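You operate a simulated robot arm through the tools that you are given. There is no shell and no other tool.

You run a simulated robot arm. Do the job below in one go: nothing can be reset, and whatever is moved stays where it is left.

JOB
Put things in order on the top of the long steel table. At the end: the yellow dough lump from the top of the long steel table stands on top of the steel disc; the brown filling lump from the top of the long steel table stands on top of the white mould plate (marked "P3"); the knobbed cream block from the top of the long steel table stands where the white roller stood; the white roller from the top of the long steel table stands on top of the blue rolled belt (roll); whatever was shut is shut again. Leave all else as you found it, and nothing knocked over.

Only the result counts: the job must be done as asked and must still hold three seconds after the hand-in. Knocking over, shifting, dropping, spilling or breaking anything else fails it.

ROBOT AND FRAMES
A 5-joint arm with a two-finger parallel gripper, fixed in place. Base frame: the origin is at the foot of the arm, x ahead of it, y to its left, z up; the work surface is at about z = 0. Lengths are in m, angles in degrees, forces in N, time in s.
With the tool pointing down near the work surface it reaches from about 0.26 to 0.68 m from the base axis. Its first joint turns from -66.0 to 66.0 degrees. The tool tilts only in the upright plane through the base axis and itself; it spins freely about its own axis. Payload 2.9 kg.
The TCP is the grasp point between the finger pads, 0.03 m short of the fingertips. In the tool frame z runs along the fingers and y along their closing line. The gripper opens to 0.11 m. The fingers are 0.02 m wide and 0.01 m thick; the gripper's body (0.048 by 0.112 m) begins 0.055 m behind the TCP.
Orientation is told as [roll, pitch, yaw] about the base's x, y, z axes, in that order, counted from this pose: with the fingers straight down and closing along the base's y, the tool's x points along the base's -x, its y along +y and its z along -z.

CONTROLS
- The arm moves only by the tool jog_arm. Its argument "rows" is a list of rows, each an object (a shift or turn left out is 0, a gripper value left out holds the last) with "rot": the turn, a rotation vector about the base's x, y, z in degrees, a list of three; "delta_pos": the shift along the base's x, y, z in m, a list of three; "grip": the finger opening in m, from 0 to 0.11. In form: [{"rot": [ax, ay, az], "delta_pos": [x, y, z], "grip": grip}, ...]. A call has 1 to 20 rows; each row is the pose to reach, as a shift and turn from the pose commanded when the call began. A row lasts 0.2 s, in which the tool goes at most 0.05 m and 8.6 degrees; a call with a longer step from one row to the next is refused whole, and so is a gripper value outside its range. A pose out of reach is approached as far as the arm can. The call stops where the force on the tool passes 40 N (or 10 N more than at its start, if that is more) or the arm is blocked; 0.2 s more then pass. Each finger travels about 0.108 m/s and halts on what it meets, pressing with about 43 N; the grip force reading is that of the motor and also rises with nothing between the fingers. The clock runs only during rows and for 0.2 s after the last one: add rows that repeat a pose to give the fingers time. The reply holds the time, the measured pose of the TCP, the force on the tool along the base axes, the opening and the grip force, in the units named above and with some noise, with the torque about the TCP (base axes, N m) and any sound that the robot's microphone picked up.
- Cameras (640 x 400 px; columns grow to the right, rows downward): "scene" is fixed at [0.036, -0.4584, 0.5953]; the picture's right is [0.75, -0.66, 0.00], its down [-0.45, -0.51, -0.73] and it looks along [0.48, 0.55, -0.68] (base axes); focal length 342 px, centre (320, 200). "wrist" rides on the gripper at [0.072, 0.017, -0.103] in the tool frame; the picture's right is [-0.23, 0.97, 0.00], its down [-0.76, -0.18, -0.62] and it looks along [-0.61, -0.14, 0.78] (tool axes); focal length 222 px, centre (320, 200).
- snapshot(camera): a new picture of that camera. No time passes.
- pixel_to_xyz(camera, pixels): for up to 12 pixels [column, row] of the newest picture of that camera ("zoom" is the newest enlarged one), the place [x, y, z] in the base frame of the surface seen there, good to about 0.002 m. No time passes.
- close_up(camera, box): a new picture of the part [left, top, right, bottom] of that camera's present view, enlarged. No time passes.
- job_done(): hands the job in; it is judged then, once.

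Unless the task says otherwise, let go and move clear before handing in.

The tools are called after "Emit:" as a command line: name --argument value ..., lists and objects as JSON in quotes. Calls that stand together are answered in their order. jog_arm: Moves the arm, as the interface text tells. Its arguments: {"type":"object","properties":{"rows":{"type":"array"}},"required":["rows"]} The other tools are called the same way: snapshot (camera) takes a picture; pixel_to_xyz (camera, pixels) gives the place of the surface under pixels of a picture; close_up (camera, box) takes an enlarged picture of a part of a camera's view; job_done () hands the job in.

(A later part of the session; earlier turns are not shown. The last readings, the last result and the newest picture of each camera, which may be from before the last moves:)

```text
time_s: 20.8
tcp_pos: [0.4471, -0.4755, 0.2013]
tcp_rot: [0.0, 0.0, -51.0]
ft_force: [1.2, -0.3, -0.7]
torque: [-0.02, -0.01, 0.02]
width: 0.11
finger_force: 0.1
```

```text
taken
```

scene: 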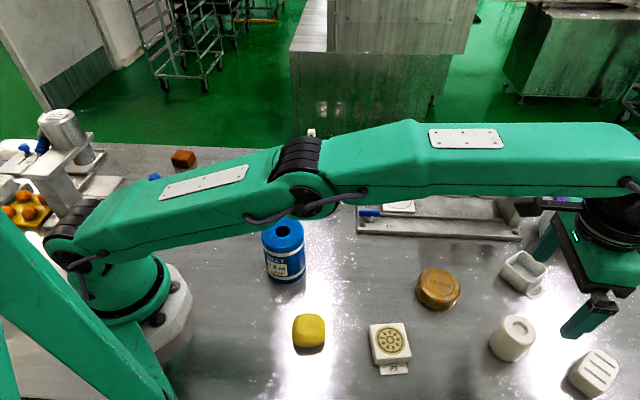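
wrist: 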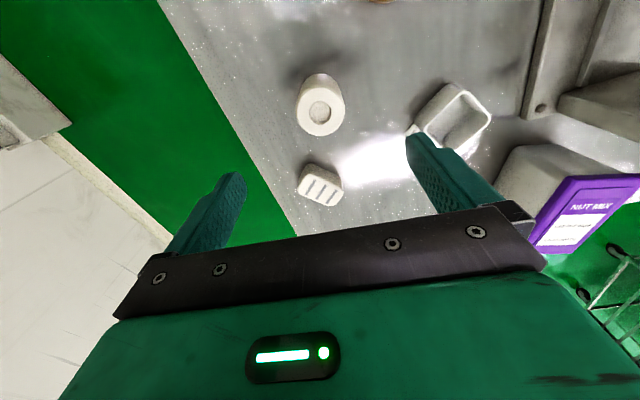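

The tool is above the roller and the hopper machine is now visible at scene (60,140). I'll verify the roller's centre from the wrist view and take a look at the machine.

Emit:
pixel_to_xyz --camera "wrist" --pixels '[[299, 110], [320, 90], [342, 108], [322, 134], [320, 112], [305, 125], [338, 125]]'

Emit:
close_up --camera "scene" --box '[0, 90, 200, 230]'

```text
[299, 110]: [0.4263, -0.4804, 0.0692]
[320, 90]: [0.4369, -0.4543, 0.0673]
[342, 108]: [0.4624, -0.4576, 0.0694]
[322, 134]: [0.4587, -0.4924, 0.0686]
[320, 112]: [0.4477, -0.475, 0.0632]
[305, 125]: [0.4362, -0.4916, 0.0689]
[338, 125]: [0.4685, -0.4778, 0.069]
```

```text
2.86 times, centred on (100, 160) of scene
```

zoom: 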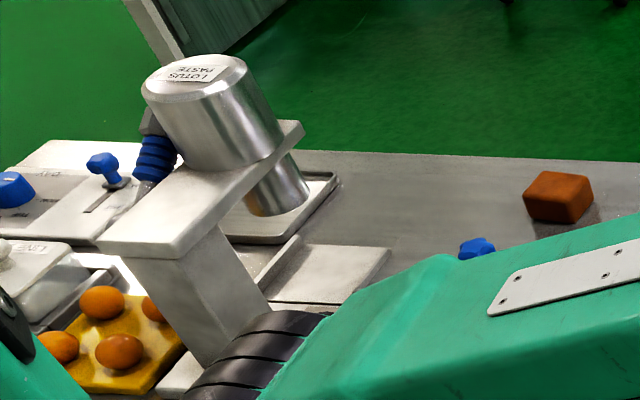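

The roller's centre from the wrist view is about (0.447,-0.474), which matches, and the hopper machine holds nothing disc-like. I'll descend to z 0.042 with the fingers open and stop there before closing.

Emit:
jog_arm --rows '[{"delta_pos": [0, 0, -0.04]}, {"delta_pos": [0, 0.001, -0.08]}, {"delta_pos": [0, 0.001, -0.12]}, {"delta_pos": [0, 0.001, -0.145]}, {"delta_pos": [0, 0.001, -0.158]}, {"delta_pos": [0, 0.001, -0.158]}]'

Emit:
snapshot --camera "wrist"

Emit:
snapshot --camera "scene"

```text
time_s: 22.2
tcp_pos: [0.4462, -0.4756, 0.0422]
tcp_rot: [0.0, 0.0, -50.9]
ft_force: [0.7, 0.2, -0.7]
torque: [-0.02, -0.01, -0.01]
width: 0.1101
finger_force: 0.0
```

```text
taken
```

wrist: 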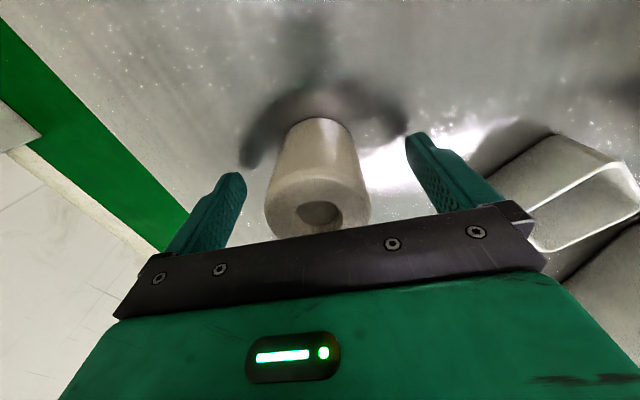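

```text
taken
```

scene: 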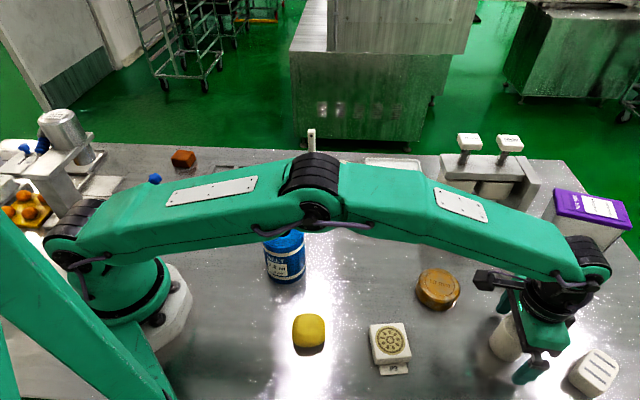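

The roller sits between the open fingers, centred in the wrist view. I'll close on it and wait a few rows.

Emit:
jog_arm --rows '[{"grip": 0.0}, {"grip": 0.0}, {"grip": 0.0}, {"grip": 0.0}, {"grip": 0.0}]'

```text
time_s: 23.4
tcp_pos: [0.4469, -0.4752, 0.0432]
tcp_rot: [0.0, 0.0, -50.9]
ft_force: [-0.1, 0.4, -1.1]
torque: [0.01, -0.02, 0.01]
width: 0.0509
finger_force: 43.5
```

The roller is gripped at width 0.051 with 43 N. I'll lift 0.20 m and carry it over the blue roll.

Emit:
jog_arm --rows '[{"delta_pos": [0, 0, 0.03]}, {"delta_pos": [0, 0, 0.07]}, {"delta_pos": [0, 0, 0.11]}, {"delta_pos": [0, 0, 0.15]}, {"delta_pos": [0, 0, 0.19]}, {"delta_pos": [-0.015, 0.032, 0.2]}, {"delta_pos": [-0.034, 0.07, 0.2]}, {"delta_pos": [-0.053, 0.11, 0.2]}, {"delta_pos": [-0.072, 0.15, 0.2]}, {"delta_pos": [-0.092, 0.19, 0.2]}, {"delta_pos": [-0.111, 0.23, 0.2]}, {"delta_pos": [-0.13, 0.27, 0.2]}, {"delta_pos": [-0.15, 0.31, 0.2]}, {"delta_pos": [-0.168, 0.348, 0.2]}, {"delta_pos": [-0.18, 0.372, 0.2]}, {"delta_pos": [-0.184, 0.38, 0.2]}, {"delta_pos": [-0.184, 0.38, 0.2]}]'

Emit:
snapshot --camera "wrist"

Emit:
snapshot --camera "scene"

```text
time_s: 27.0
tcp_pos: [0.2629, -0.0952, 0.2426]
tcp_rot: [-0.1, 0.0, -51.0]
ft_force: [-1.0, -0.1, -1.7]
torque: [0.01, 0.0, 0.02]
width: 0.0506
finger_force: 42.7
out of reach, approached as far as the arm can: row 5
```

```text
taken
```

wrist: 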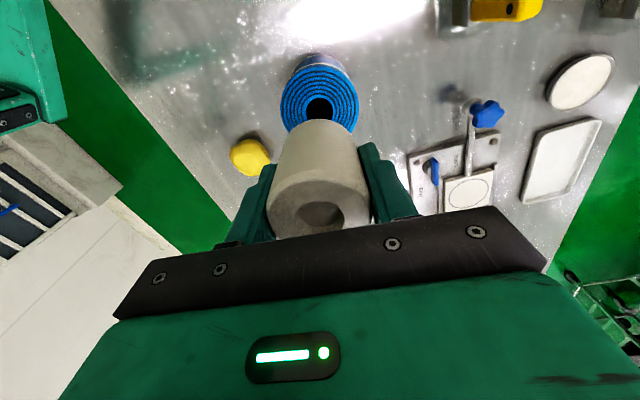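

```text
taken
```

scene: 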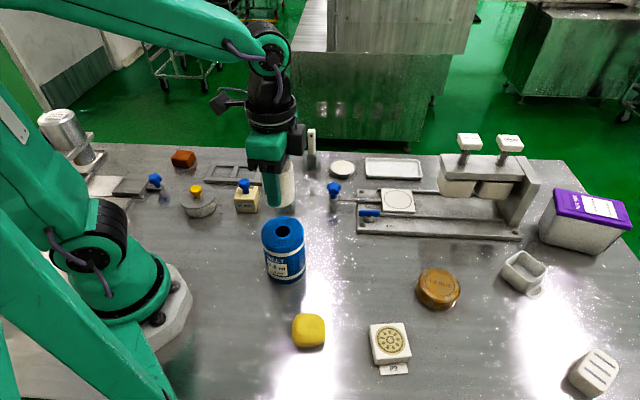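

The roller is held over the roll. I'll measure the roll's top rim again from the wrist view to confirm its centre before lowering.

Emit:
pixel_to_xyz --camera "wrist" --pixels '[[284, 100], [295, 80], [320, 69], [345, 80], [356, 100], [310, 102], [320, 96], [330, 103], [290, 118], [353, 115]]'

Emit:
close_up --camera "scene" --box '[230, 140, 340, 290]'

```text
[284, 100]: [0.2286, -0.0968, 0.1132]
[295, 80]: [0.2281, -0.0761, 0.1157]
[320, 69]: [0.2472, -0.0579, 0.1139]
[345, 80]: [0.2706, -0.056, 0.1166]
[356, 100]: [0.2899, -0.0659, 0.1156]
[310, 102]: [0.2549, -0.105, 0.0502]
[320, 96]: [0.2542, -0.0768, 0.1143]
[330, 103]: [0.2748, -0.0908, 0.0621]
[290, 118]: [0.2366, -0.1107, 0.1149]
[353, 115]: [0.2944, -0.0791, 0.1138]
```

```text
2.67 times, centred on (285, 215) of scene
```

zoom: 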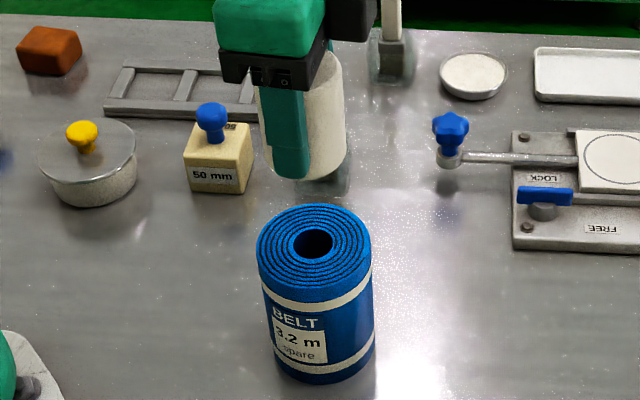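

The roll's centre agrees at about (0.263,-0.093) with top z between 0.114 and 0.119. I'll lower to just above contact, shifting 2 mm in y.

Emit:
jog_arm --rows '[{"delta_pos": [0, 0.002, -0.03]}, {"delta_pos": [0, 0.002, -0.055]}, {"delta_pos": [0, 0.002, -0.07]}, {"delta_pos": [0, 0.002, -0.076]}, {"delta_pos": [0, 0.002, -0.076]}]'

Emit:
close_up --camera "scene" --box '[230, 140, 340, 290]'

Emit:
snapshot --camera "wrist"

```text
time_s: 28.2
tcp_pos: [0.2637, -0.093, 0.1664]
tcp_rot: [-0.1, 0.0, -50.8]
ft_force: [0.1, -0.4, -1.6]
torque: [0.0, -0.03, 0.0]
width: 0.0509
finger_force: 42.8
```

```text
2.67 times, centred on (285, 215) of scene
```

zoom: 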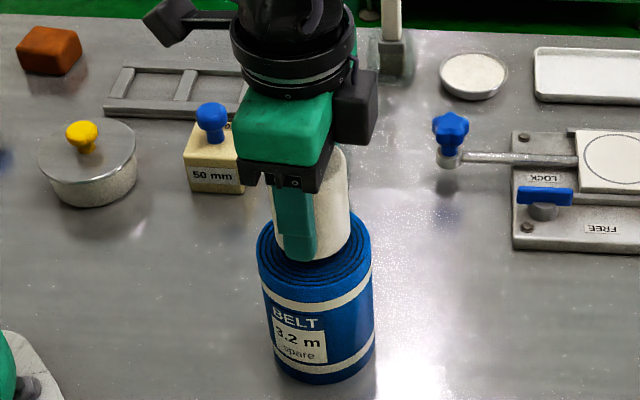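

```text
taken
```

wrist: 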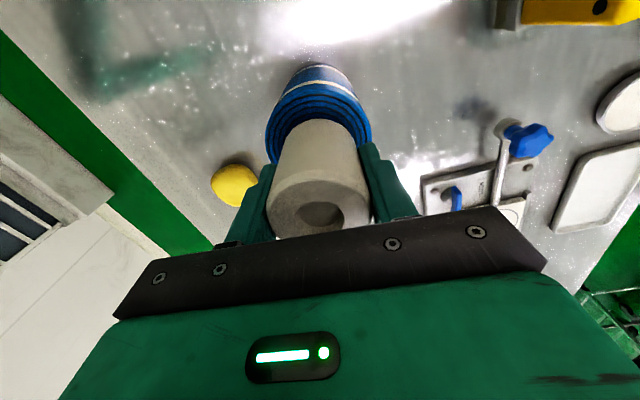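

The roller hangs centred just above the roll and no contact force shows yet. I'll lower in millimetre steps until contact shows.

Emit:
jog_arm --rows '[{"delta_pos": [0, 0, -0.001]}, {"delta_pos": [0, 0, -0.002]}, {"delta_pos": [0, 0, -0.003]}]'

```text
time_s: 29.0
tcp_pos: [0.2633, -0.0915, 0.1644]
tcp_rot: [0.0, 0.0, -50.9]
ft_force: [0.3, 0.2, -1.4]
torque: [0.0, 0.0, 0.0]
width: 0.051
finger_force: 43.0
```

Emit:
jog_arm --rows '[{"delta_pos": [0, 0, -0.001]}, {"delta_pos": [0, 0, -0.002]}]'

```text
time_s: 29.6
tcp_pos: [0.2633, -0.0934, 0.161]
tcp_rot: [0.0, 0.0, -50.8]
ft_force: [0.7, -0.7, -1.1]
torque: [0.03, 0.02, 0.02]
width: 0.0508
finger_force: 42.4
```

There is still no upward reaction at z 0.161. I'll go on down in small steps.

Emit:
jog_arm --rows '[{"delta_pos": [0, 0, -0.001]}, {"delta_pos": [0, 0, -0.001]}]'

Emit:
close_up --camera "scene" --box '[250, 190, 320, 260]'

```text
time_s: 30.2
tcp_pos: [0.2631, -0.0916, 0.16]
tcp_rot: [0.0, 0.0, -50.9]
ft_force: [0.6, -0.2, -1.1]
torque: [-0.02, 0.03, 0.03]
width: 0.051
finger_force: 42.4
```

```text
5.71 times, centred on (285, 225) of scene
```

zoom: 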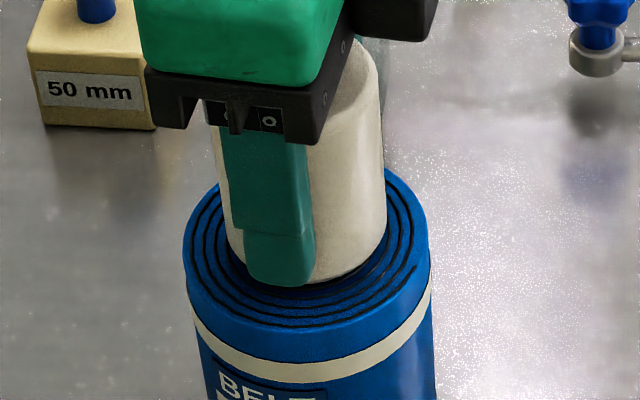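

The close-up shows the roller bottom close to the roll top, centred, and the forces are still flat. Two more millimetre steps.

Emit:
jog_arm --rows '[{"delta_pos": [0, 0, -0.001]}, {"delta_pos": [0, 0, -0.001]}]'

Emit:
jog_arm --rows '[{"delta_pos": [0, 0, -0.001]}, {"delta_pos": [0, 0, -0.001]}]'

```text
time_s: 30.8
tcp_pos: [0.2631, -0.0933, 0.16]
tcp_rot: [0.0, 0.0, -50.9]
ft_force: [-1.0, -1.0, -0.6]
torque: [-0.01, 0.01, -0.01]
width: 0.0508
finger_force: 43.0
```

```text
time_s: 31.4
tcp_pos: [0.2629, -0.0931, 0.1591]
tcp_rot: [0.0, 0.1, -50.9]
ft_force: [-0.1, -1.1, -1.1]
torque: [-0.02, -0.01, -0.02]
width: 0.0508
finger_force: 42.7
```

Commanded z is about 0.1585 with no contact yet. I'll continue with small steps.

Emit:
jog_arm --rows '[{"delta_pos": [0, 0, -0.001]}, {"delta_pos": [0, 0, -0.001]}]'

Emit:
jog_arm --rows '[{"delta_pos": [0, 0, -0.001]}, {"delta_pos": [0, 0, -0.001]}]'

Emit:
close_up --camera "scene" --box '[250, 190, 320, 260]'

```text
time_s: 32.0
tcp_pos: [0.2639, -0.0929, 0.1588]
tcp_rot: [0.0, 0.0, -50.9]
ft_force: [0.3, 1.1, -1.4]
torque: [0.01, 0.02, -0.02]
width: 0.0509
finger_force: 43.2
```

```text
time_s: 32.6
tcp_pos: [0.264, -0.0938, 0.1581]
tcp_rot: [0.0, 0.0, -50.8]
ft_force: [-3.4, 2.6, 15.0]
torque: [0.1, 0.3, -0.11]
width: 0.0512
finger_force: 42.4
```

```text
5.71 times, centred on (285, 225) of scene
```

zoom: 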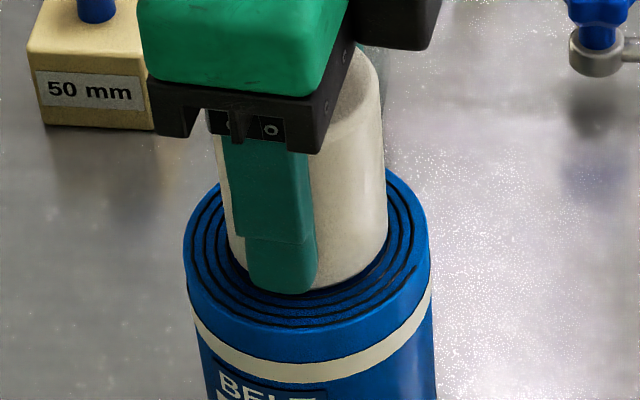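

A 15 N reaction shows the roller is seated on the roll at z 0.158. I'll ease up half a millimetre, open the fingers, and wait.

Emit:
jog_arm --rows '[{"delta_pos": [0, 0, 0.0007]}, {"delta_pos": [0, 0, 0.0007], "grip": 0.054}, {"delta_pos": [0, 0, 0.0007], "grip": 0.06}, {"delta_pos": [0, 0, 0.0007], "grip": 0.085}, {"delta_pos": [0, 0, 0.0007], "grip": 0.085}]'

Emit:
close_up --camera "scene" --box '[230, 140, 340, 290]'

Emit:
snapshot --camera "wrist"

```text
time_s: 33.8
tcp_pos: [0.2641, -0.0925, 0.1568]
tcp_rot: [0.0, 0.0, -51.0]
ft_force: [0.1, 0.7, 0.0]
torque: [-0.02, -0.03, 0.01]
width: 0.0852
finger_force: 0.0
```

```text
2.67 times, centred on (285, 215) of scene
```

zoom: 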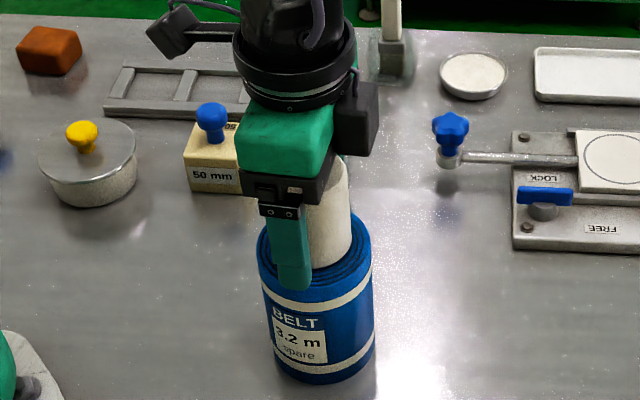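

```text
taken
```

wrist: 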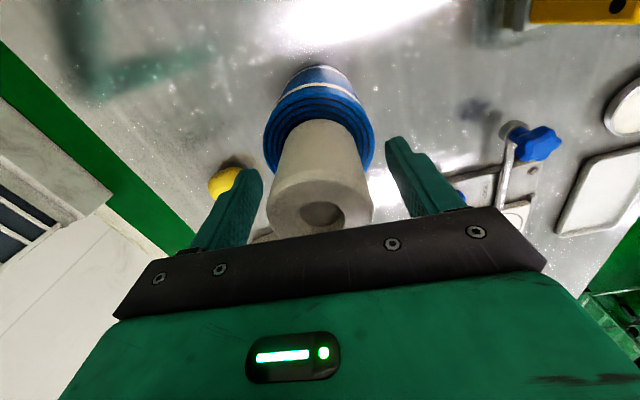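

The roller stands on the roll with fingers clear on both sides. I'll go straight up to about z 0.31.

Emit:
jog_arm --rows '[{"delta_pos": [0, 0, 0.03]}, {"delta_pos": [0, 0, 0.07]}, {"delta_pos": [0, 0, 0.11]}, {"delta_pos": [0, 0, 0.15]}]'

Emit:
snapshot --camera "scene"

Emit:
snapshot --camera "wrist"

```text
time_s: 34.8
tcp_pos: [0.2633, -0.0932, 0.3085]
tcp_rot: [0.0, 0.0, -50.9]
ft_force: [-0.1, 0.2, 0.0]
torque: [0.0, 0.01, -0.02]
width: 0.0847
finger_force: 0.0
```

```text
taken
```

scene: 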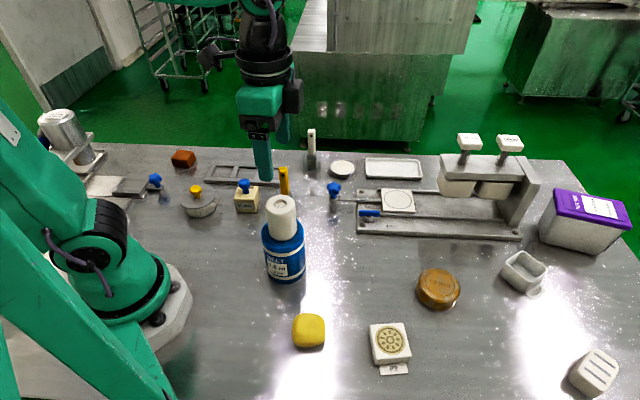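

```text
taken
```

wrist: 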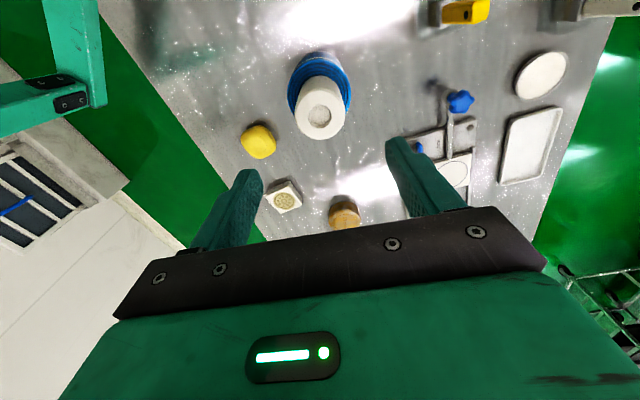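

The roller stands upright on the blue roll. Next I'll go above the knobbed block and check the yellow scraper's position nearby.

Emit:
jog_arm --rows '[{"rot": [0, 0, 1.2], "delta_pos": [0.008, 0.042, 0]}, {"rot": [0, 0, 2.4], "delta_pos": [0.016, 0.084, 0]}, {"rot": [0, 0, 3.6], "delta_pos": [0.025, 0.126, 0]}, {"rot": [0, 0, 4.8], "delta_pos": [0.033, 0.168, -0.02]}, {"rot": [0, 0, 6], "delta_pos": [0.041, 0.21, -0.05]}, {"rot": [0, 0, 6], "delta_pos": [0.041, 0.21, -0.09]}, {"rot": [0, 0, 6], "delta_pos": [0.041, 0.21, -0.09]}]'

Emit:
snapshot --camera "wrist"

Emit:
snapshot --camera "scene"

Emit:
pixel_to_xyz --camera "scene" --pixels '[[283, 170], [285, 190], [286, 204], [279, 208], [294, 206], [240, 184], [278, 185], [207, 181]]'

```text
refused: row 5 steps farther than a row can; nothing moved
```

```text
taken
```

wrist: 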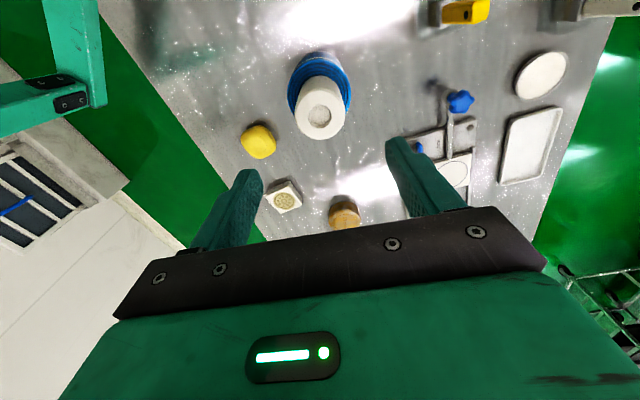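

```text
taken
```

scene: 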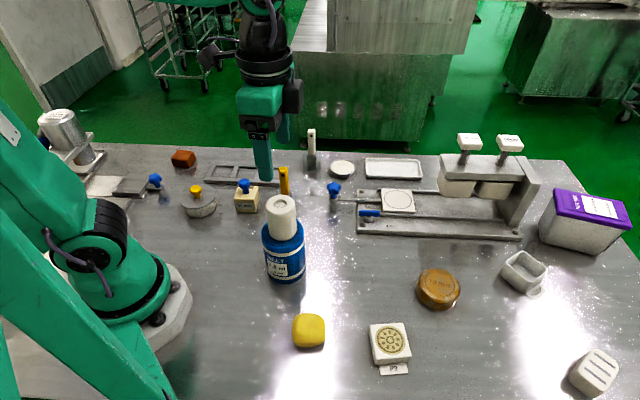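

```text
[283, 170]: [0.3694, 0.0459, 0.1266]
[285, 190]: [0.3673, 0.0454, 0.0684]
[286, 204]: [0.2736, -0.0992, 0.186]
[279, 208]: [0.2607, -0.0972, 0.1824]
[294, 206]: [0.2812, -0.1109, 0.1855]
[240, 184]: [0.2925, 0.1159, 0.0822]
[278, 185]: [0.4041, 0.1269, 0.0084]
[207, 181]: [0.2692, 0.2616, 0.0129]
```

The move was refused for an oversized step, and nothing moved. The yellow scraper is at (0.368,0.046), top z 0.13, which leaves room around the block with tool yaw -45. I'll resend with smaller steps.

Emit:
jog_arm --rows '[{"rot": [0, 0, 1.2], "delta_pos": [0.008, 0.042, 0]}, {"rot": [0, 0, 2.4], "delta_pos": [0.016, 0.084, 0]}, {"rot": [0, 0, 3.6], "delta_pos": [0.025, 0.126, 0]}, {"rot": [0, 0, 4.8], "delta_pos": [0.033, 0.168, 0]}, {"rot": [0, 0, 6], "delta_pos": [0.041, 0.21, 0]}, {"rot": [0, 0, 6], "delta_pos": [0.041, 0.21, -0.04]}, {"rot": [0, 0, 6], "delta_pos": [0.041, 0.21, -0.08]}, {"rot": [0, 0, 6], "delta_pos": [0.041, 0.21, -0.08]}]'

Emit:
snapshot --camera "wrist"

Emit:
snapshot --camera "scene"

```text
time_s: 36.6
tcp_pos: [0.3049, 0.1177, 0.2276]
tcp_rot: [0.0, -0.1, -44.9]
ft_force: [-0.1, -0.6, -0.3]
torque: [-0.01, -0.01, 0.0]
width: 0.0854
finger_force: 0.0
```

```text
taken
```

wrist: 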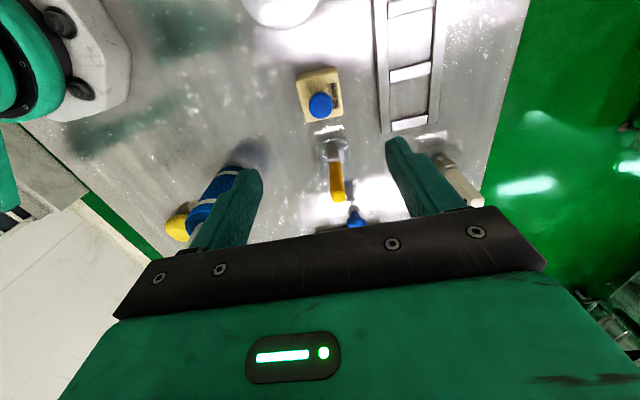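

```text
taken
```

scene: 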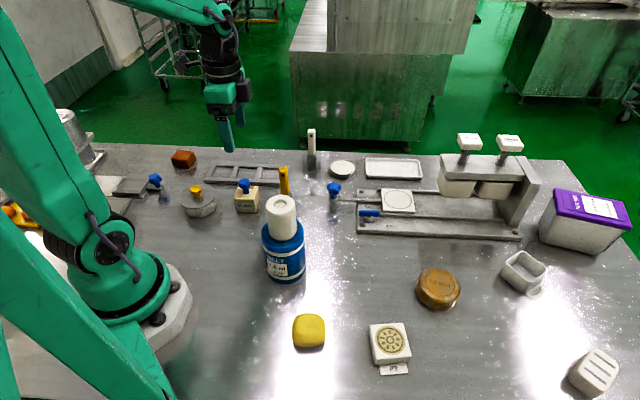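

The block lies aligned with the tool axes at this yaw (top edge slopes about -11° in the wrist view, as the tool's y does). I'll zoom to measure its corners.

Emit:
close_up --camera "wrist" --box '[270, 50, 370, 140]'

```text
4.44 times, centred on (320, 95) of wrist
```

zoom: 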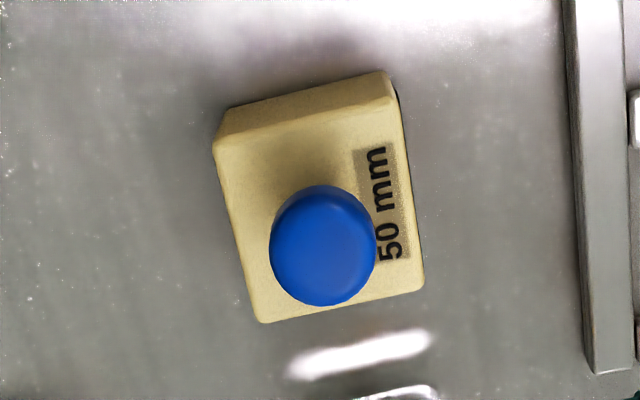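

Emit:
pixel_to_xyz --camera "zoom" --pixels '[[220, 145], [398, 108], [418, 282], [268, 315], [225, 115], [384, 75], [322, 245], [236, 220], [410, 190]]'

```text
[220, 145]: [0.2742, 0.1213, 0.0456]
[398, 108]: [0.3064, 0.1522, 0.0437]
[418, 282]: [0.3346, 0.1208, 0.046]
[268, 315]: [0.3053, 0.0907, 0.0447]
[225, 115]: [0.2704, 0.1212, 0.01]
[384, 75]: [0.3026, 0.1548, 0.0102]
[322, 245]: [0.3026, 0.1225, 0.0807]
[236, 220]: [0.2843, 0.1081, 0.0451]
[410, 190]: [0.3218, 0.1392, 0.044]
```

The block's centre is at about (0.305,0.120) with edges at 44°. I'll descend with a 2 mm shift in y to z about 0.039.

Emit:
jog_arm --rows '[{"delta_pos": [0, 0.002, -0.045], "grip": 0.085}, {"delta_pos": [0, 0.002, -0.09]}, {"delta_pos": [0, 0.002, -0.13]}, {"delta_pos": [0, 0.002, -0.16]}, {"delta_pos": [0, 0.002, -0.18]}, {"delta_pos": [0, 0.002, -0.189]}, {"delta_pos": [0, 0.002, -0.189]}]'

Emit:
snapshot --camera "wrist"

Emit:
close_up --camera "scene" --box '[160, 100, 340, 230]'

```text
time_s: 38.2
tcp_pos: [0.3042, 0.1192, 0.0377]
tcp_rot: [0.0, 0.0, -44.8]
ft_force: [-0.5, 0.2, 0.4]
torque: [0.01, 0.03, -0.03]
width: 0.085
finger_force: 0.0
```

```text
taken
```

wrist: 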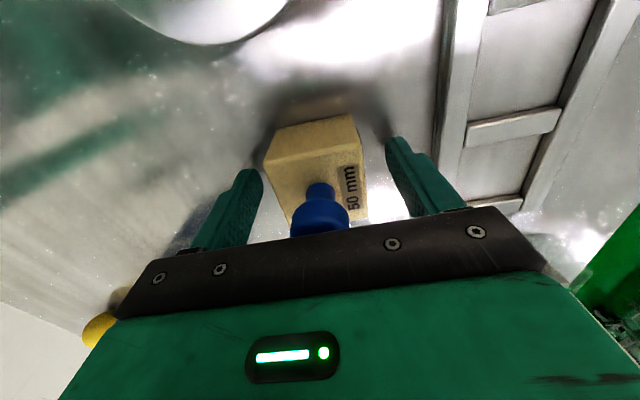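

```text
3.08 times, centred on (250, 165) of scene
```

zoom: 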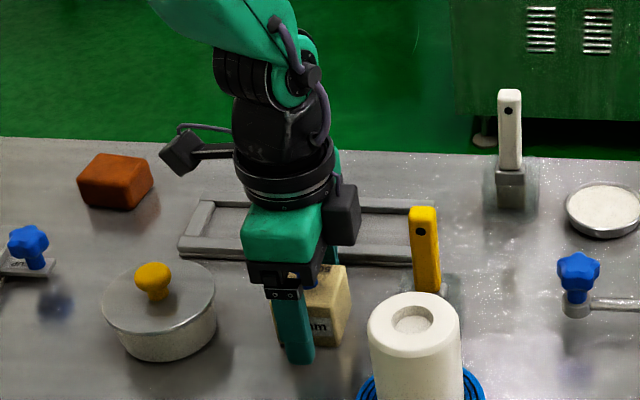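

The block stands between the fingers and the knob clears the gripper body. I'll close the fingers.

Emit:
jog_arm --rows '[{"grip": 0.05}, {"grip": 0.03}, {"grip": 0.0}, {"grip": 0.0}, {"grip": 0.0}]'

Emit:
snapshot --camera "wrist"

```text
time_s: 39.4
tcp_pos: [0.3056, 0.119, 0.0388]
tcp_rot: [0.1, 0.0, -44.9]
ft_force: [-0.4, -0.1, 0.3]
torque: [-0.03, -0.01, 0.03]
width: 0.0496
finger_force: 43.1
```

```text
taken
```

wrist: 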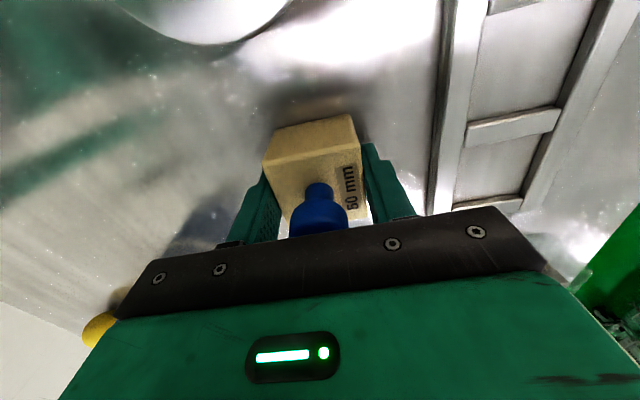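

The block is held at width 0.0496. I'll lift it, then carry it past the roller toward the spot at (0.447,-0.475), lowering toward the far end where reach limits the height.

Emit:
jog_arm --rows '[{"delta_pos": [0, 0, 0.03]}, {"delta_pos": [0, 0, 0.07]}, {"delta_pos": [0, 0, 0.115]}, {"delta_pos": [0, 0, 0.16]}, {"delta_pos": [0.002, -0.006, 0.205]}, {"delta_pos": [0.012, -0.045, 0.215]}, {"delta_pos": [0.023, -0.09, 0.215]}, {"delta_pos": [0.034, -0.135, 0.215]}, {"delta_pos": [0.045, -0.18, 0.215]}, {"delta_pos": [0.056, -0.225, 0.215]}, {"delta_pos": [0.067, -0.27, 0.212]}, {"delta_pos": [0.078, -0.315, 0.205]}, {"delta_pos": [0.089, -0.36, 0.195]}, {"delta_pos": [0.099, -0.405, 0.185]}, {"delta_pos": [0.109, -0.45, 0.175]}, {"delta_pos": [0.12, -0.495, 0.165]}, {"delta_pos": [0.129, -0.535, 0.16]}, {"delta_pos": [0.137, -0.572, 0.155]}, {"delta_pos": [0.142, -0.594, 0.15]}, {"delta_pos": [0.142, -0.594, 0.15]}]'

Emit:
snapshot --camera "wrist"

Emit:
snapshot --camera "scene"

```text
time_s: 43.6
tcp_pos: [0.4457, -0.4753, 0.1879]
tcp_rot: [0.1, 0.1, -45.0]
ft_force: [0.0, 0.1, -1.5]
torque: [0.02, 0.0, 0.02]
width: 0.0495
finger_force: 42.7
```

```text
taken
```

wrist: 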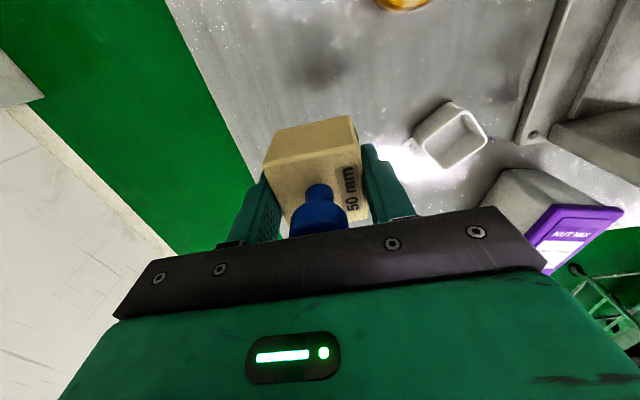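

```text
taken
```

scene: 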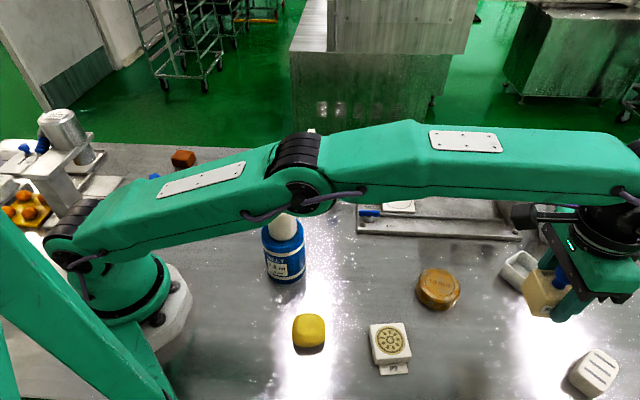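

The block is over the roller's old spot. I'll lower it to about 2 mm above the table, then finish in small steps.

Emit:
jog_arm --rows '[{"delta_pos": [0.001, 0.0, -0.04]}, {"delta_pos": [0.001, 0.0, -0.08]}, {"delta_pos": [0.001, 0.0, -0.115]}, {"delta_pos": [0.001, 0.0, -0.138]}, {"delta_pos": [0.001, 0.0, -0.146]}, {"delta_pos": [0.001, 0.0, -0.148]}, {"delta_pos": [0.001, 0.0, -0.148]}]'

Emit:
jog_arm --rows '[{"delta_pos": [0, 0, -0.001]}, {"delta_pos": [0, 0, -0.001]}]'

```text
time_s: 45.2
tcp_pos: [0.4469, -0.4759, 0.0416]
tcp_rot: [0.0, 0.0, -44.9]
ft_force: [-0.4, 0.1, -1.8]
torque: [0.0, 0.01, 0.01]
width: 0.0493
finger_force: 43.1
```

```text
time_s: 45.8
tcp_pos: [0.4481, -0.4752, 0.0391]
tcp_rot: [0.1, 0.1, -44.8]
ft_force: [-0.3, -0.4, -0.9]
torque: [0.01, -0.03, 0.0]
width: 0.0493
finger_force: 43.0
```

Emit:
jog_arm --rows '[{"delta_pos": [0, 0, -0.001]}, {"delta_pos": [0, 0, -0.001]}]'

Emit:
close_up --camera "scene" --box '[460, 260, 640, 400]'

```text
time_s: 46.4
tcp_pos: [0.4474, -0.4745, 0.0386]
tcp_rot: [0.0, 0.0, -44.9]
ft_force: [-1.0, 0.2, -2.1]
torque: [0.0, -0.02, 0.0]
width: 0.0495
finger_force: 43.3
```

```text
2.86 times, centred on (550, 330) of scene
```

zoom: 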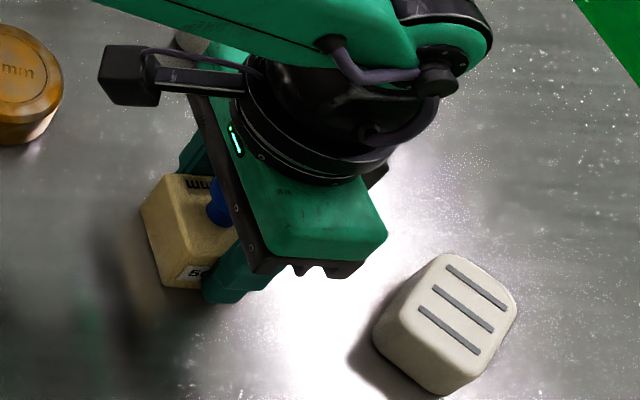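

No contact force yet, and the reading is within noise of the pick-up height. I'll lower another millimetre at a time.

Emit:
jog_arm --rows '[{"delta_pos": [0, 0, -0.001]}, {"delta_pos": [0, 0, -0.001]}]'

```text
time_s: 47.0
tcp_pos: [0.4476, -0.4739, 0.0389]
tcp_rot: [0.0, -0.2, -44.9]
ft_force: [-1.0, 2.1, 6.1]
torque: [0.18, 0.12, -0.02]
width: 0.0491
finger_force: 43.2
```

A reaction of about 6 N shows the block is on the table. I'll open the fingers to 0.085.

Emit:
jog_arm --rows '[{"grip": 0.053}, {"grip": 0.06}, {"grip": 0.085}, {"grip": 0.085}]'

Emit:
snapshot --camera "wrist"

```text
time_s: 48.0
tcp_pos: [0.4475, -0.4755, 0.037]
tcp_rot: [0.0, 0.0, -44.8]
ft_force: [-0.1, 0.9, 0.5]
torque: [0.01, 0.02, 0.0]
width: 0.0848
finger_force: 0.2
```

```text
taken
```

wrist: 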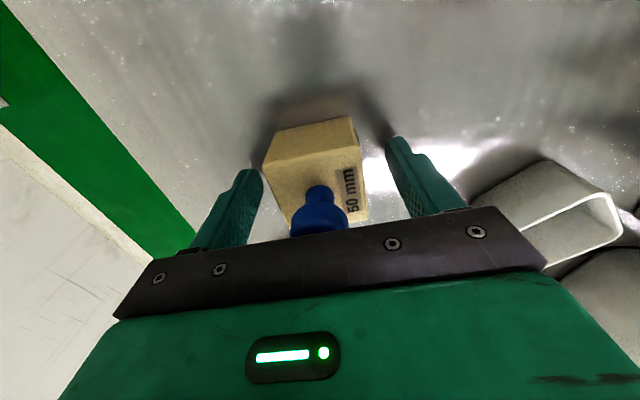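

The block stands free between the open fingers. I'll lift straight up.

Emit:
jog_arm --rows '[{"delta_pos": [0, 0, 0.03]}, {"delta_pos": [0, 0, 0.07]}, {"delta_pos": [0, 0, 0.11]}, {"delta_pos": [0, 0, 0.15]}, {"delta_pos": [-0.02, 0.03, 0.16]}, {"delta_pos": [-0.04, 0.06, 0.17]}, {"delta_pos": [-0.06, 0.09, 0.18]}]'

Emit:
snapshot --camera "wrist"

Emit:
snapshot --camera "scene"

```text
time_s: 49.6
tcp_pos: [0.3878, -0.3841, 0.2177]
tcp_rot: [-0.1, -0.1, -44.9]
ft_force: [-0.6, 0.2, -0.4]
torque: [-0.02, 0.01, -0.01]
width: 0.0848
finger_force: 0.0
```

```text
taken
```

wrist: 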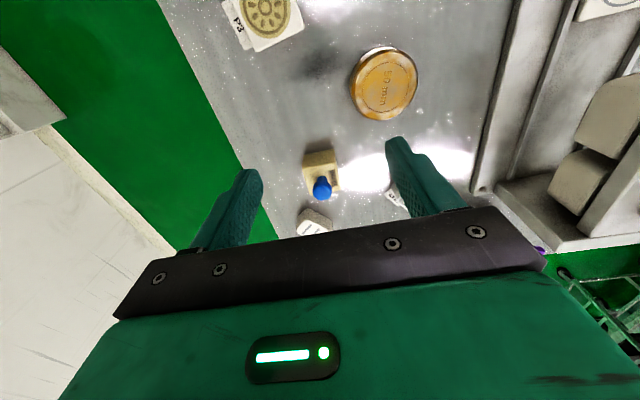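

```text
taken
```

scene: 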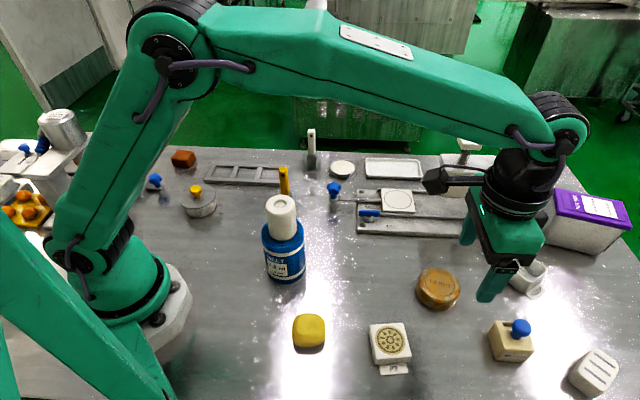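

The block stands at the roller's old spot. From here I can take a good overhead close-up of the "50 mm" disc at wrist (383,84).

Emit:
close_up --camera "wrist" --box '[330, 35, 440, 130]'

Emit:
pixel_to_xyz --camera "wrist" --pixels '[[352, 85], [370, 55], [392, 48], [416, 75], [410, 105], [385, 120], [360, 107], [383, 84]]'

```text
4.21 times, centred on (385, 82) of wrist
```

zoom: 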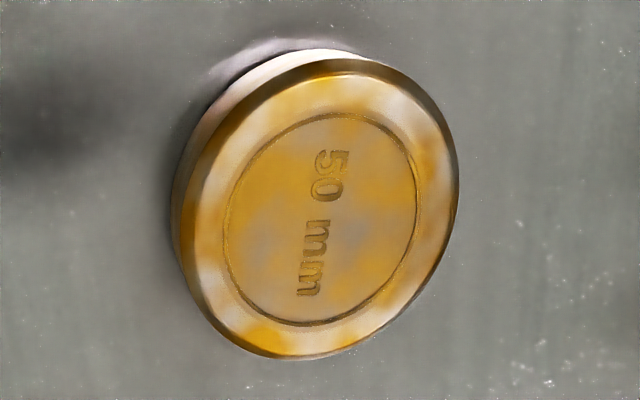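

```text
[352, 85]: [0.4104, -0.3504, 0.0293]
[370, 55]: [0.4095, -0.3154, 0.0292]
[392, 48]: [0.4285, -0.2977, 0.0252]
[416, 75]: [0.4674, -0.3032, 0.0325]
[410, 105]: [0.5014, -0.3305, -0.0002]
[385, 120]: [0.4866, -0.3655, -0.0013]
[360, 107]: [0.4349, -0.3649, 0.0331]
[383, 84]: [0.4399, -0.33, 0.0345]
```

The grey metal shows through the rust-like staining, so I take this as the steel disc. Next I'll move above the yellow dough at about (0.204,-0.238).

Emit:
jog_arm --rows '[{"delta_pos": [-0.03, 0.024, 0.0]}, {"delta_pos": [-0.061, 0.049, 0.0]}, {"delta_pos": [-0.092, 0.073, 0.0]}, {"delta_pos": [-0.123, 0.097, 0.0]}, {"delta_pos": [-0.154, 0.122, 0.0]}, {"delta_pos": [-0.184, 0.146, 0.0]}, {"delta_pos": [-0.184, 0.146, -0.02]}, {"delta_pos": [-0.184, 0.146, -0.02]}]'

Emit:
snapshot --camera "wrist"

Emit:
close_up --camera "wrist" --box '[250, 20, 410, 140]'

Emit:
snapshot --camera "scene"

```text
time_s: 51.4
tcp_pos: [0.2036, -0.2392, 0.1963]
tcp_rot: [0.0, -0.1, -44.9]
ft_force: [-0.3, -0.7, 1.1]
torque: [-0.01, 0.0, -0.01]
width: 0.0848
finger_force: 0.0
```

```text
taken
```

wrist: 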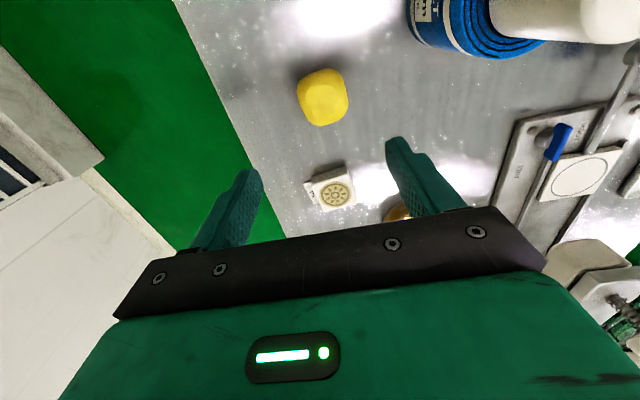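

```text
3.33 times, centred on (330, 80) of wrist
```

zoom: 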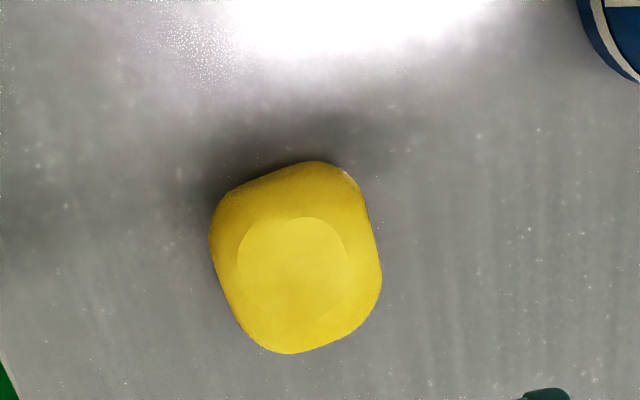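

```text
taken
```

scene: 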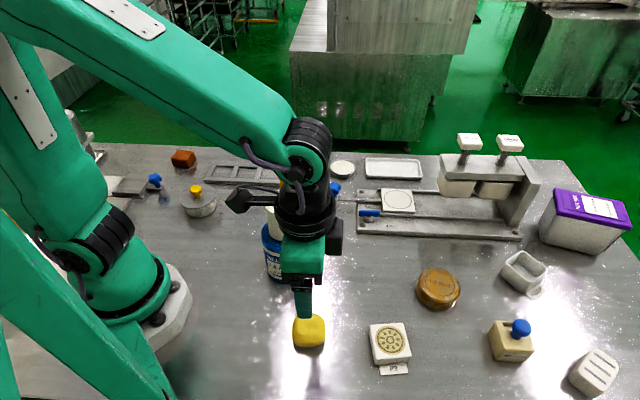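

The dough's left and right edges run parallel to the tool x axis, so the present yaw suits. I'll measure its outline.

Emit:
pixel_to_xyz --camera "zoom" --pixels '[[216, 240], [376, 270], [290, 346], [320, 170], [292, 270], [240, 330], [360, 320], [355, 185], [225, 200], [250, 240], [345, 250]]'

```text
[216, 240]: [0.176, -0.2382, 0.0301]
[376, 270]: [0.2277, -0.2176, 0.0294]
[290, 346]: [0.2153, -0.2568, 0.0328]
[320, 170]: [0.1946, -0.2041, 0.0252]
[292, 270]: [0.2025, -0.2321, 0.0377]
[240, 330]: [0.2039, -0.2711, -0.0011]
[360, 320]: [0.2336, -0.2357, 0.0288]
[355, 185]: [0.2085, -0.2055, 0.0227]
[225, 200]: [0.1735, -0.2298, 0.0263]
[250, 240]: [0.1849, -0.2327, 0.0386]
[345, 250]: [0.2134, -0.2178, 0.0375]
```

The dough's centre is about (0.2045,-0.2345), averaging both cameras, and its width along the fingers' line is 0.051. I'll descend to z about 0.035.

Emit:
jog_arm --rows '[{"delta_pos": [0.001, 0.004, -0.04]}, {"delta_pos": [0.001, 0.004, -0.08]}, {"delta_pos": [0.001, 0.004, -0.12]}, {"delta_pos": [0.001, 0.004, -0.148]}, {"delta_pos": [0.001, 0.004, -0.161]}, {"delta_pos": [0.001, 0.004, -0.161]}]'

Emit:
snapshot --camera "wrist"

Emit:
close_up --camera "scene" --box '[240, 200, 400, 370]'

```text
time_s: 52.8
tcp_pos: [0.2037, -0.2356, 0.0376]
tcp_rot: [0.1, 0.0, -44.9]
ft_force: [-0.3, -0.4, -0.5]
torque: [0.0, 0.02, 0.01]
width: 0.085
finger_force: 0.1
```

```text
taken
```

wrist: 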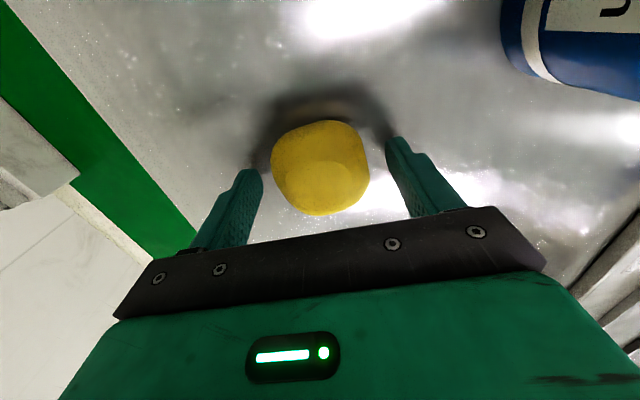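

```text
2.35 times, centred on (320, 285) of scene
```

zoom: 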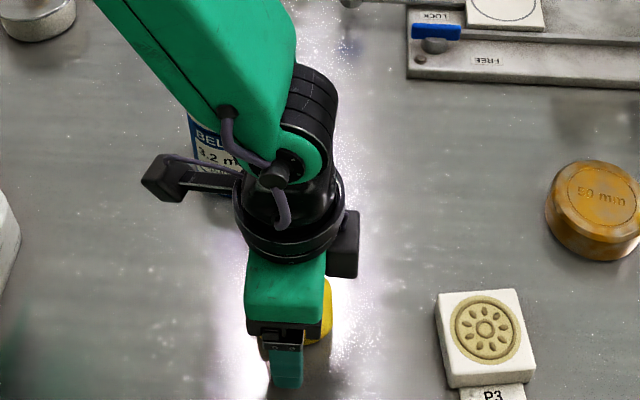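

The dough sits centred between the fingertips. I'll lower 3 mm more and close.

Emit:
jog_arm --rows '[{"delta_pos": [0, 0, -0.002]}, {"delta_pos": [0, 0, -0.003], "grip": 0.06}, {"delta_pos": [0, 0, -0.003], "grip": 0.03}, {"delta_pos": [0, 0, -0.003], "grip": 0.0}, {"delta_pos": [0, 0, -0.003], "grip": 0.0}, {"delta_pos": [0, 0, -0.003], "grip": 0.0}]'

Emit:
snapshot --camera "wrist"

```text
time_s: 54.2
tcp_pos: [0.2042, -0.2342, 0.0343]
tcp_rot: [0.0, -0.1, -44.9]
ft_force: [-0.8, 0.6, 6.2]
torque: [0.05, -0.06, 0.02]
width: 0.0574
finger_force: 42.5
```

```text
taken
```

wrist: 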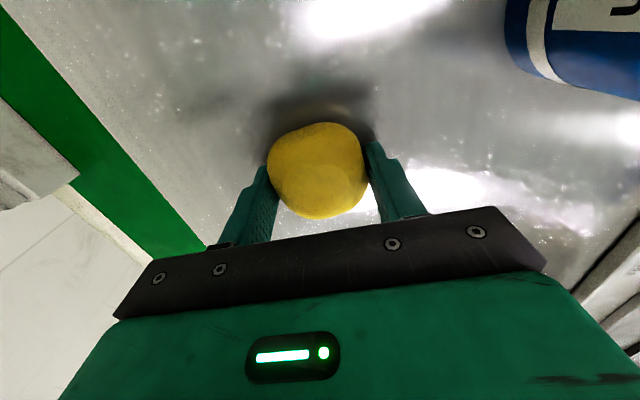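

The dough is gripped at width 0.0574. I'll lift it slowly and check that it stays held.

Emit:
jog_arm --rows '[{"delta_pos": [0, 0, 0.01]}, {"delta_pos": [0, 0, 0.03]}, {"delta_pos": [0, 0, 0.06]}, {"delta_pos": [0, 0, 0.09]}, {"delta_pos": [0, 0, 0.09]}]'

Emit:
snapshot --camera "wrist"

Emit:
snapshot --camera "scene"

```text
time_s: 55.4
tcp_pos: [0.2053, -0.2351, 0.1233]
tcp_rot: [0.0, 0.0, -44.9]
ft_force: [-0.2, 0.0, -1.0]
torque: [0.02, -0.02, 0.0]
width: 0.0574
finger_force: 43.0
```

```text
taken
```

wrist: 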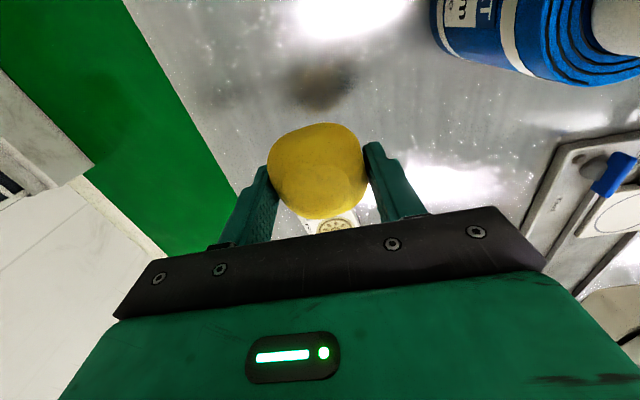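

```text
taken
```

scene: 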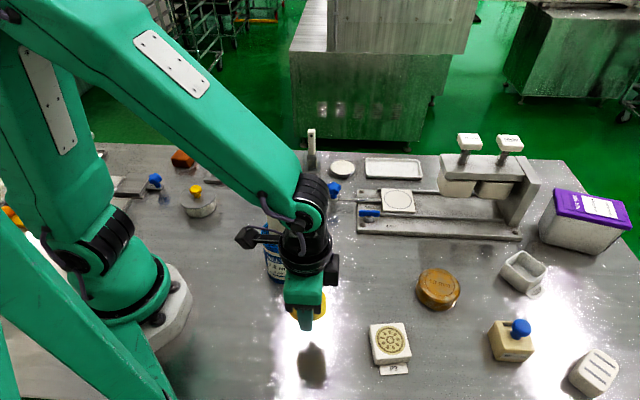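

The dough is lifted securely, with its shadow on the table behind it. I'll carry it above the disc centre at about (0.4445,-0.334).

Emit:
jog_arm --rows '[{"delta_pos": [0.01, -0.004, 0.03]}, {"delta_pos": [0.04, -0.017, 0.05]}, {"delta_pos": [0.08, -0.034, 0.05]}, {"delta_pos": [0.12, -0.05, 0.05]}, {"delta_pos": [0.16, -0.066, 0.05]}, {"delta_pos": [0.2, -0.083, 0.05]}, {"delta_pos": [0.23, -0.095, 0.05]}, {"delta_pos": [0.2395, -0.0995, 0.03]}, {"delta_pos": [0.2395, -0.0995, 0.0]}, {"delta_pos": [0.2395, -0.0995, -0.02]}, {"delta_pos": [0.2395, -0.0995, -0.02]}]'

Emit:
snapshot --camera "wrist"

Emit:
snapshot --camera "scene"

```text
time_s: 57.8
tcp_pos: [0.4443, -0.3352, 0.1029]
tcp_rot: [-0.1, 0.1, -44.9]
ft_force: [-0.2, 0.4, -1.1]
torque: [-0.01, 0.0, 0.0]
width: 0.0575
finger_force: 43.2
```

```text
taken
```

wrist: 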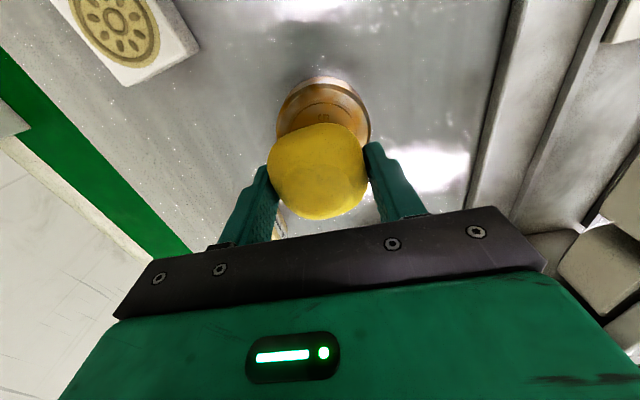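

```text
taken
```

scene: 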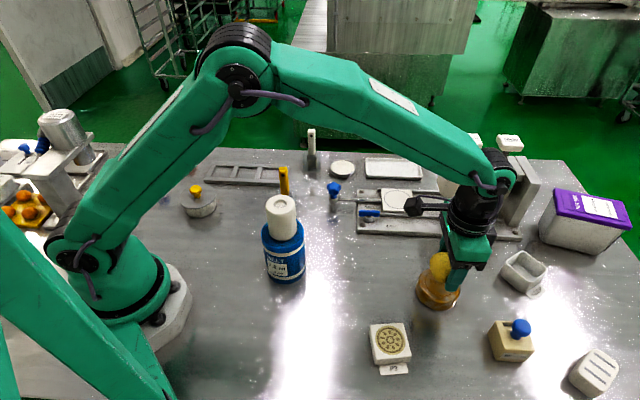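

The dough is held over the disc, well centred in both views. I'll lower to about z 0.076, then step down.

Emit:
jog_arm --rows '[{"delta_pos": [0, 0.0005, -0.015]}, {"delta_pos": [0, 0.0005, -0.024]}, {"delta_pos": [0, 0.0005, -0.027]}, {"delta_pos": [0, 0.0005, -0.027]}]'

Emit:
jog_arm --rows '[{"delta_pos": [0, 0, -0.001]}, {"delta_pos": [0, 0, -0.001]}]'

Emit:
jog_arm --rows '[{"delta_pos": [0, 0, -0.001]}, {"delta_pos": [0, 0, -0.001]}]'

```text
time_s: 58.8
tcp_pos: [0.4436, -0.3333, 0.076]
tcp_rot: [-0.1, 0.0, -44.8]
ft_force: [1.1, 0.1, -1.0]
torque: [-0.01, 0.03, -0.02]
width: 0.0571
finger_force: 42.5
```

```text
time_s: 59.4
tcp_pos: [0.4453, -0.3338, 0.0745]
tcp_rot: [0.0, -0.1, -44.9]
ft_force: [-1.6, 0.4, -1.1]
torque: [0.02, 0.06, -0.03]
width: 0.0573
finger_force: 43.3
```

```text
time_s: 60.0
tcp_pos: [0.4445, -0.3342, 0.0737]
tcp_rot: [0.0, 0.0, -44.9]
ft_force: [-0.3, -1.1, -1.5]
torque: [0.0, 0.01, -0.01]
width: 0.0571
finger_force: 42.6
```

No contact yet at z 0.0737. I'll continue down by single millimetres.

Emit:
jog_arm --rows '[{"delta_pos": [0, 0, -0.001]}, {"delta_pos": [0, 0, -0.001]}]'

Emit:
jog_arm --rows '[{"delta_pos": [0, 0, -0.0007]}, {"delta_pos": [0, 0, -0.0007]}]'

Emit:
close_up --camera "scene" --box '[390, 220, 500, 320]'

```text
time_s: 60.6
tcp_pos: [0.4441, -0.3338, 0.0732]
tcp_rot: [0.0, 0.0, -44.9]
ft_force: [-0.2, 0.1, -1.8]
torque: [0.01, 0.01, 0.03]
width: 0.0572
finger_force: 43.2
```

```text
time_s: 61.2
tcp_pos: [0.4429, -0.3336, 0.0717]
tcp_rot: [0.0, 0.0, -44.9]
ft_force: [0.1, 1.0, -0.3]
torque: [-0.01, -0.01, 0.0]
width: 0.0572
finger_force: 43.1
```

```text
4.00 times, centred on (445, 270) of scene
```

zoom: 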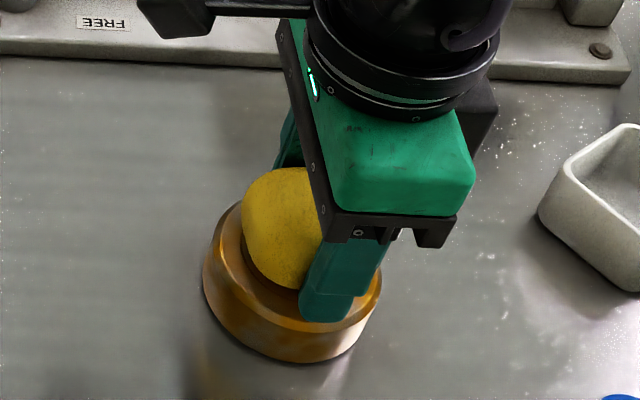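

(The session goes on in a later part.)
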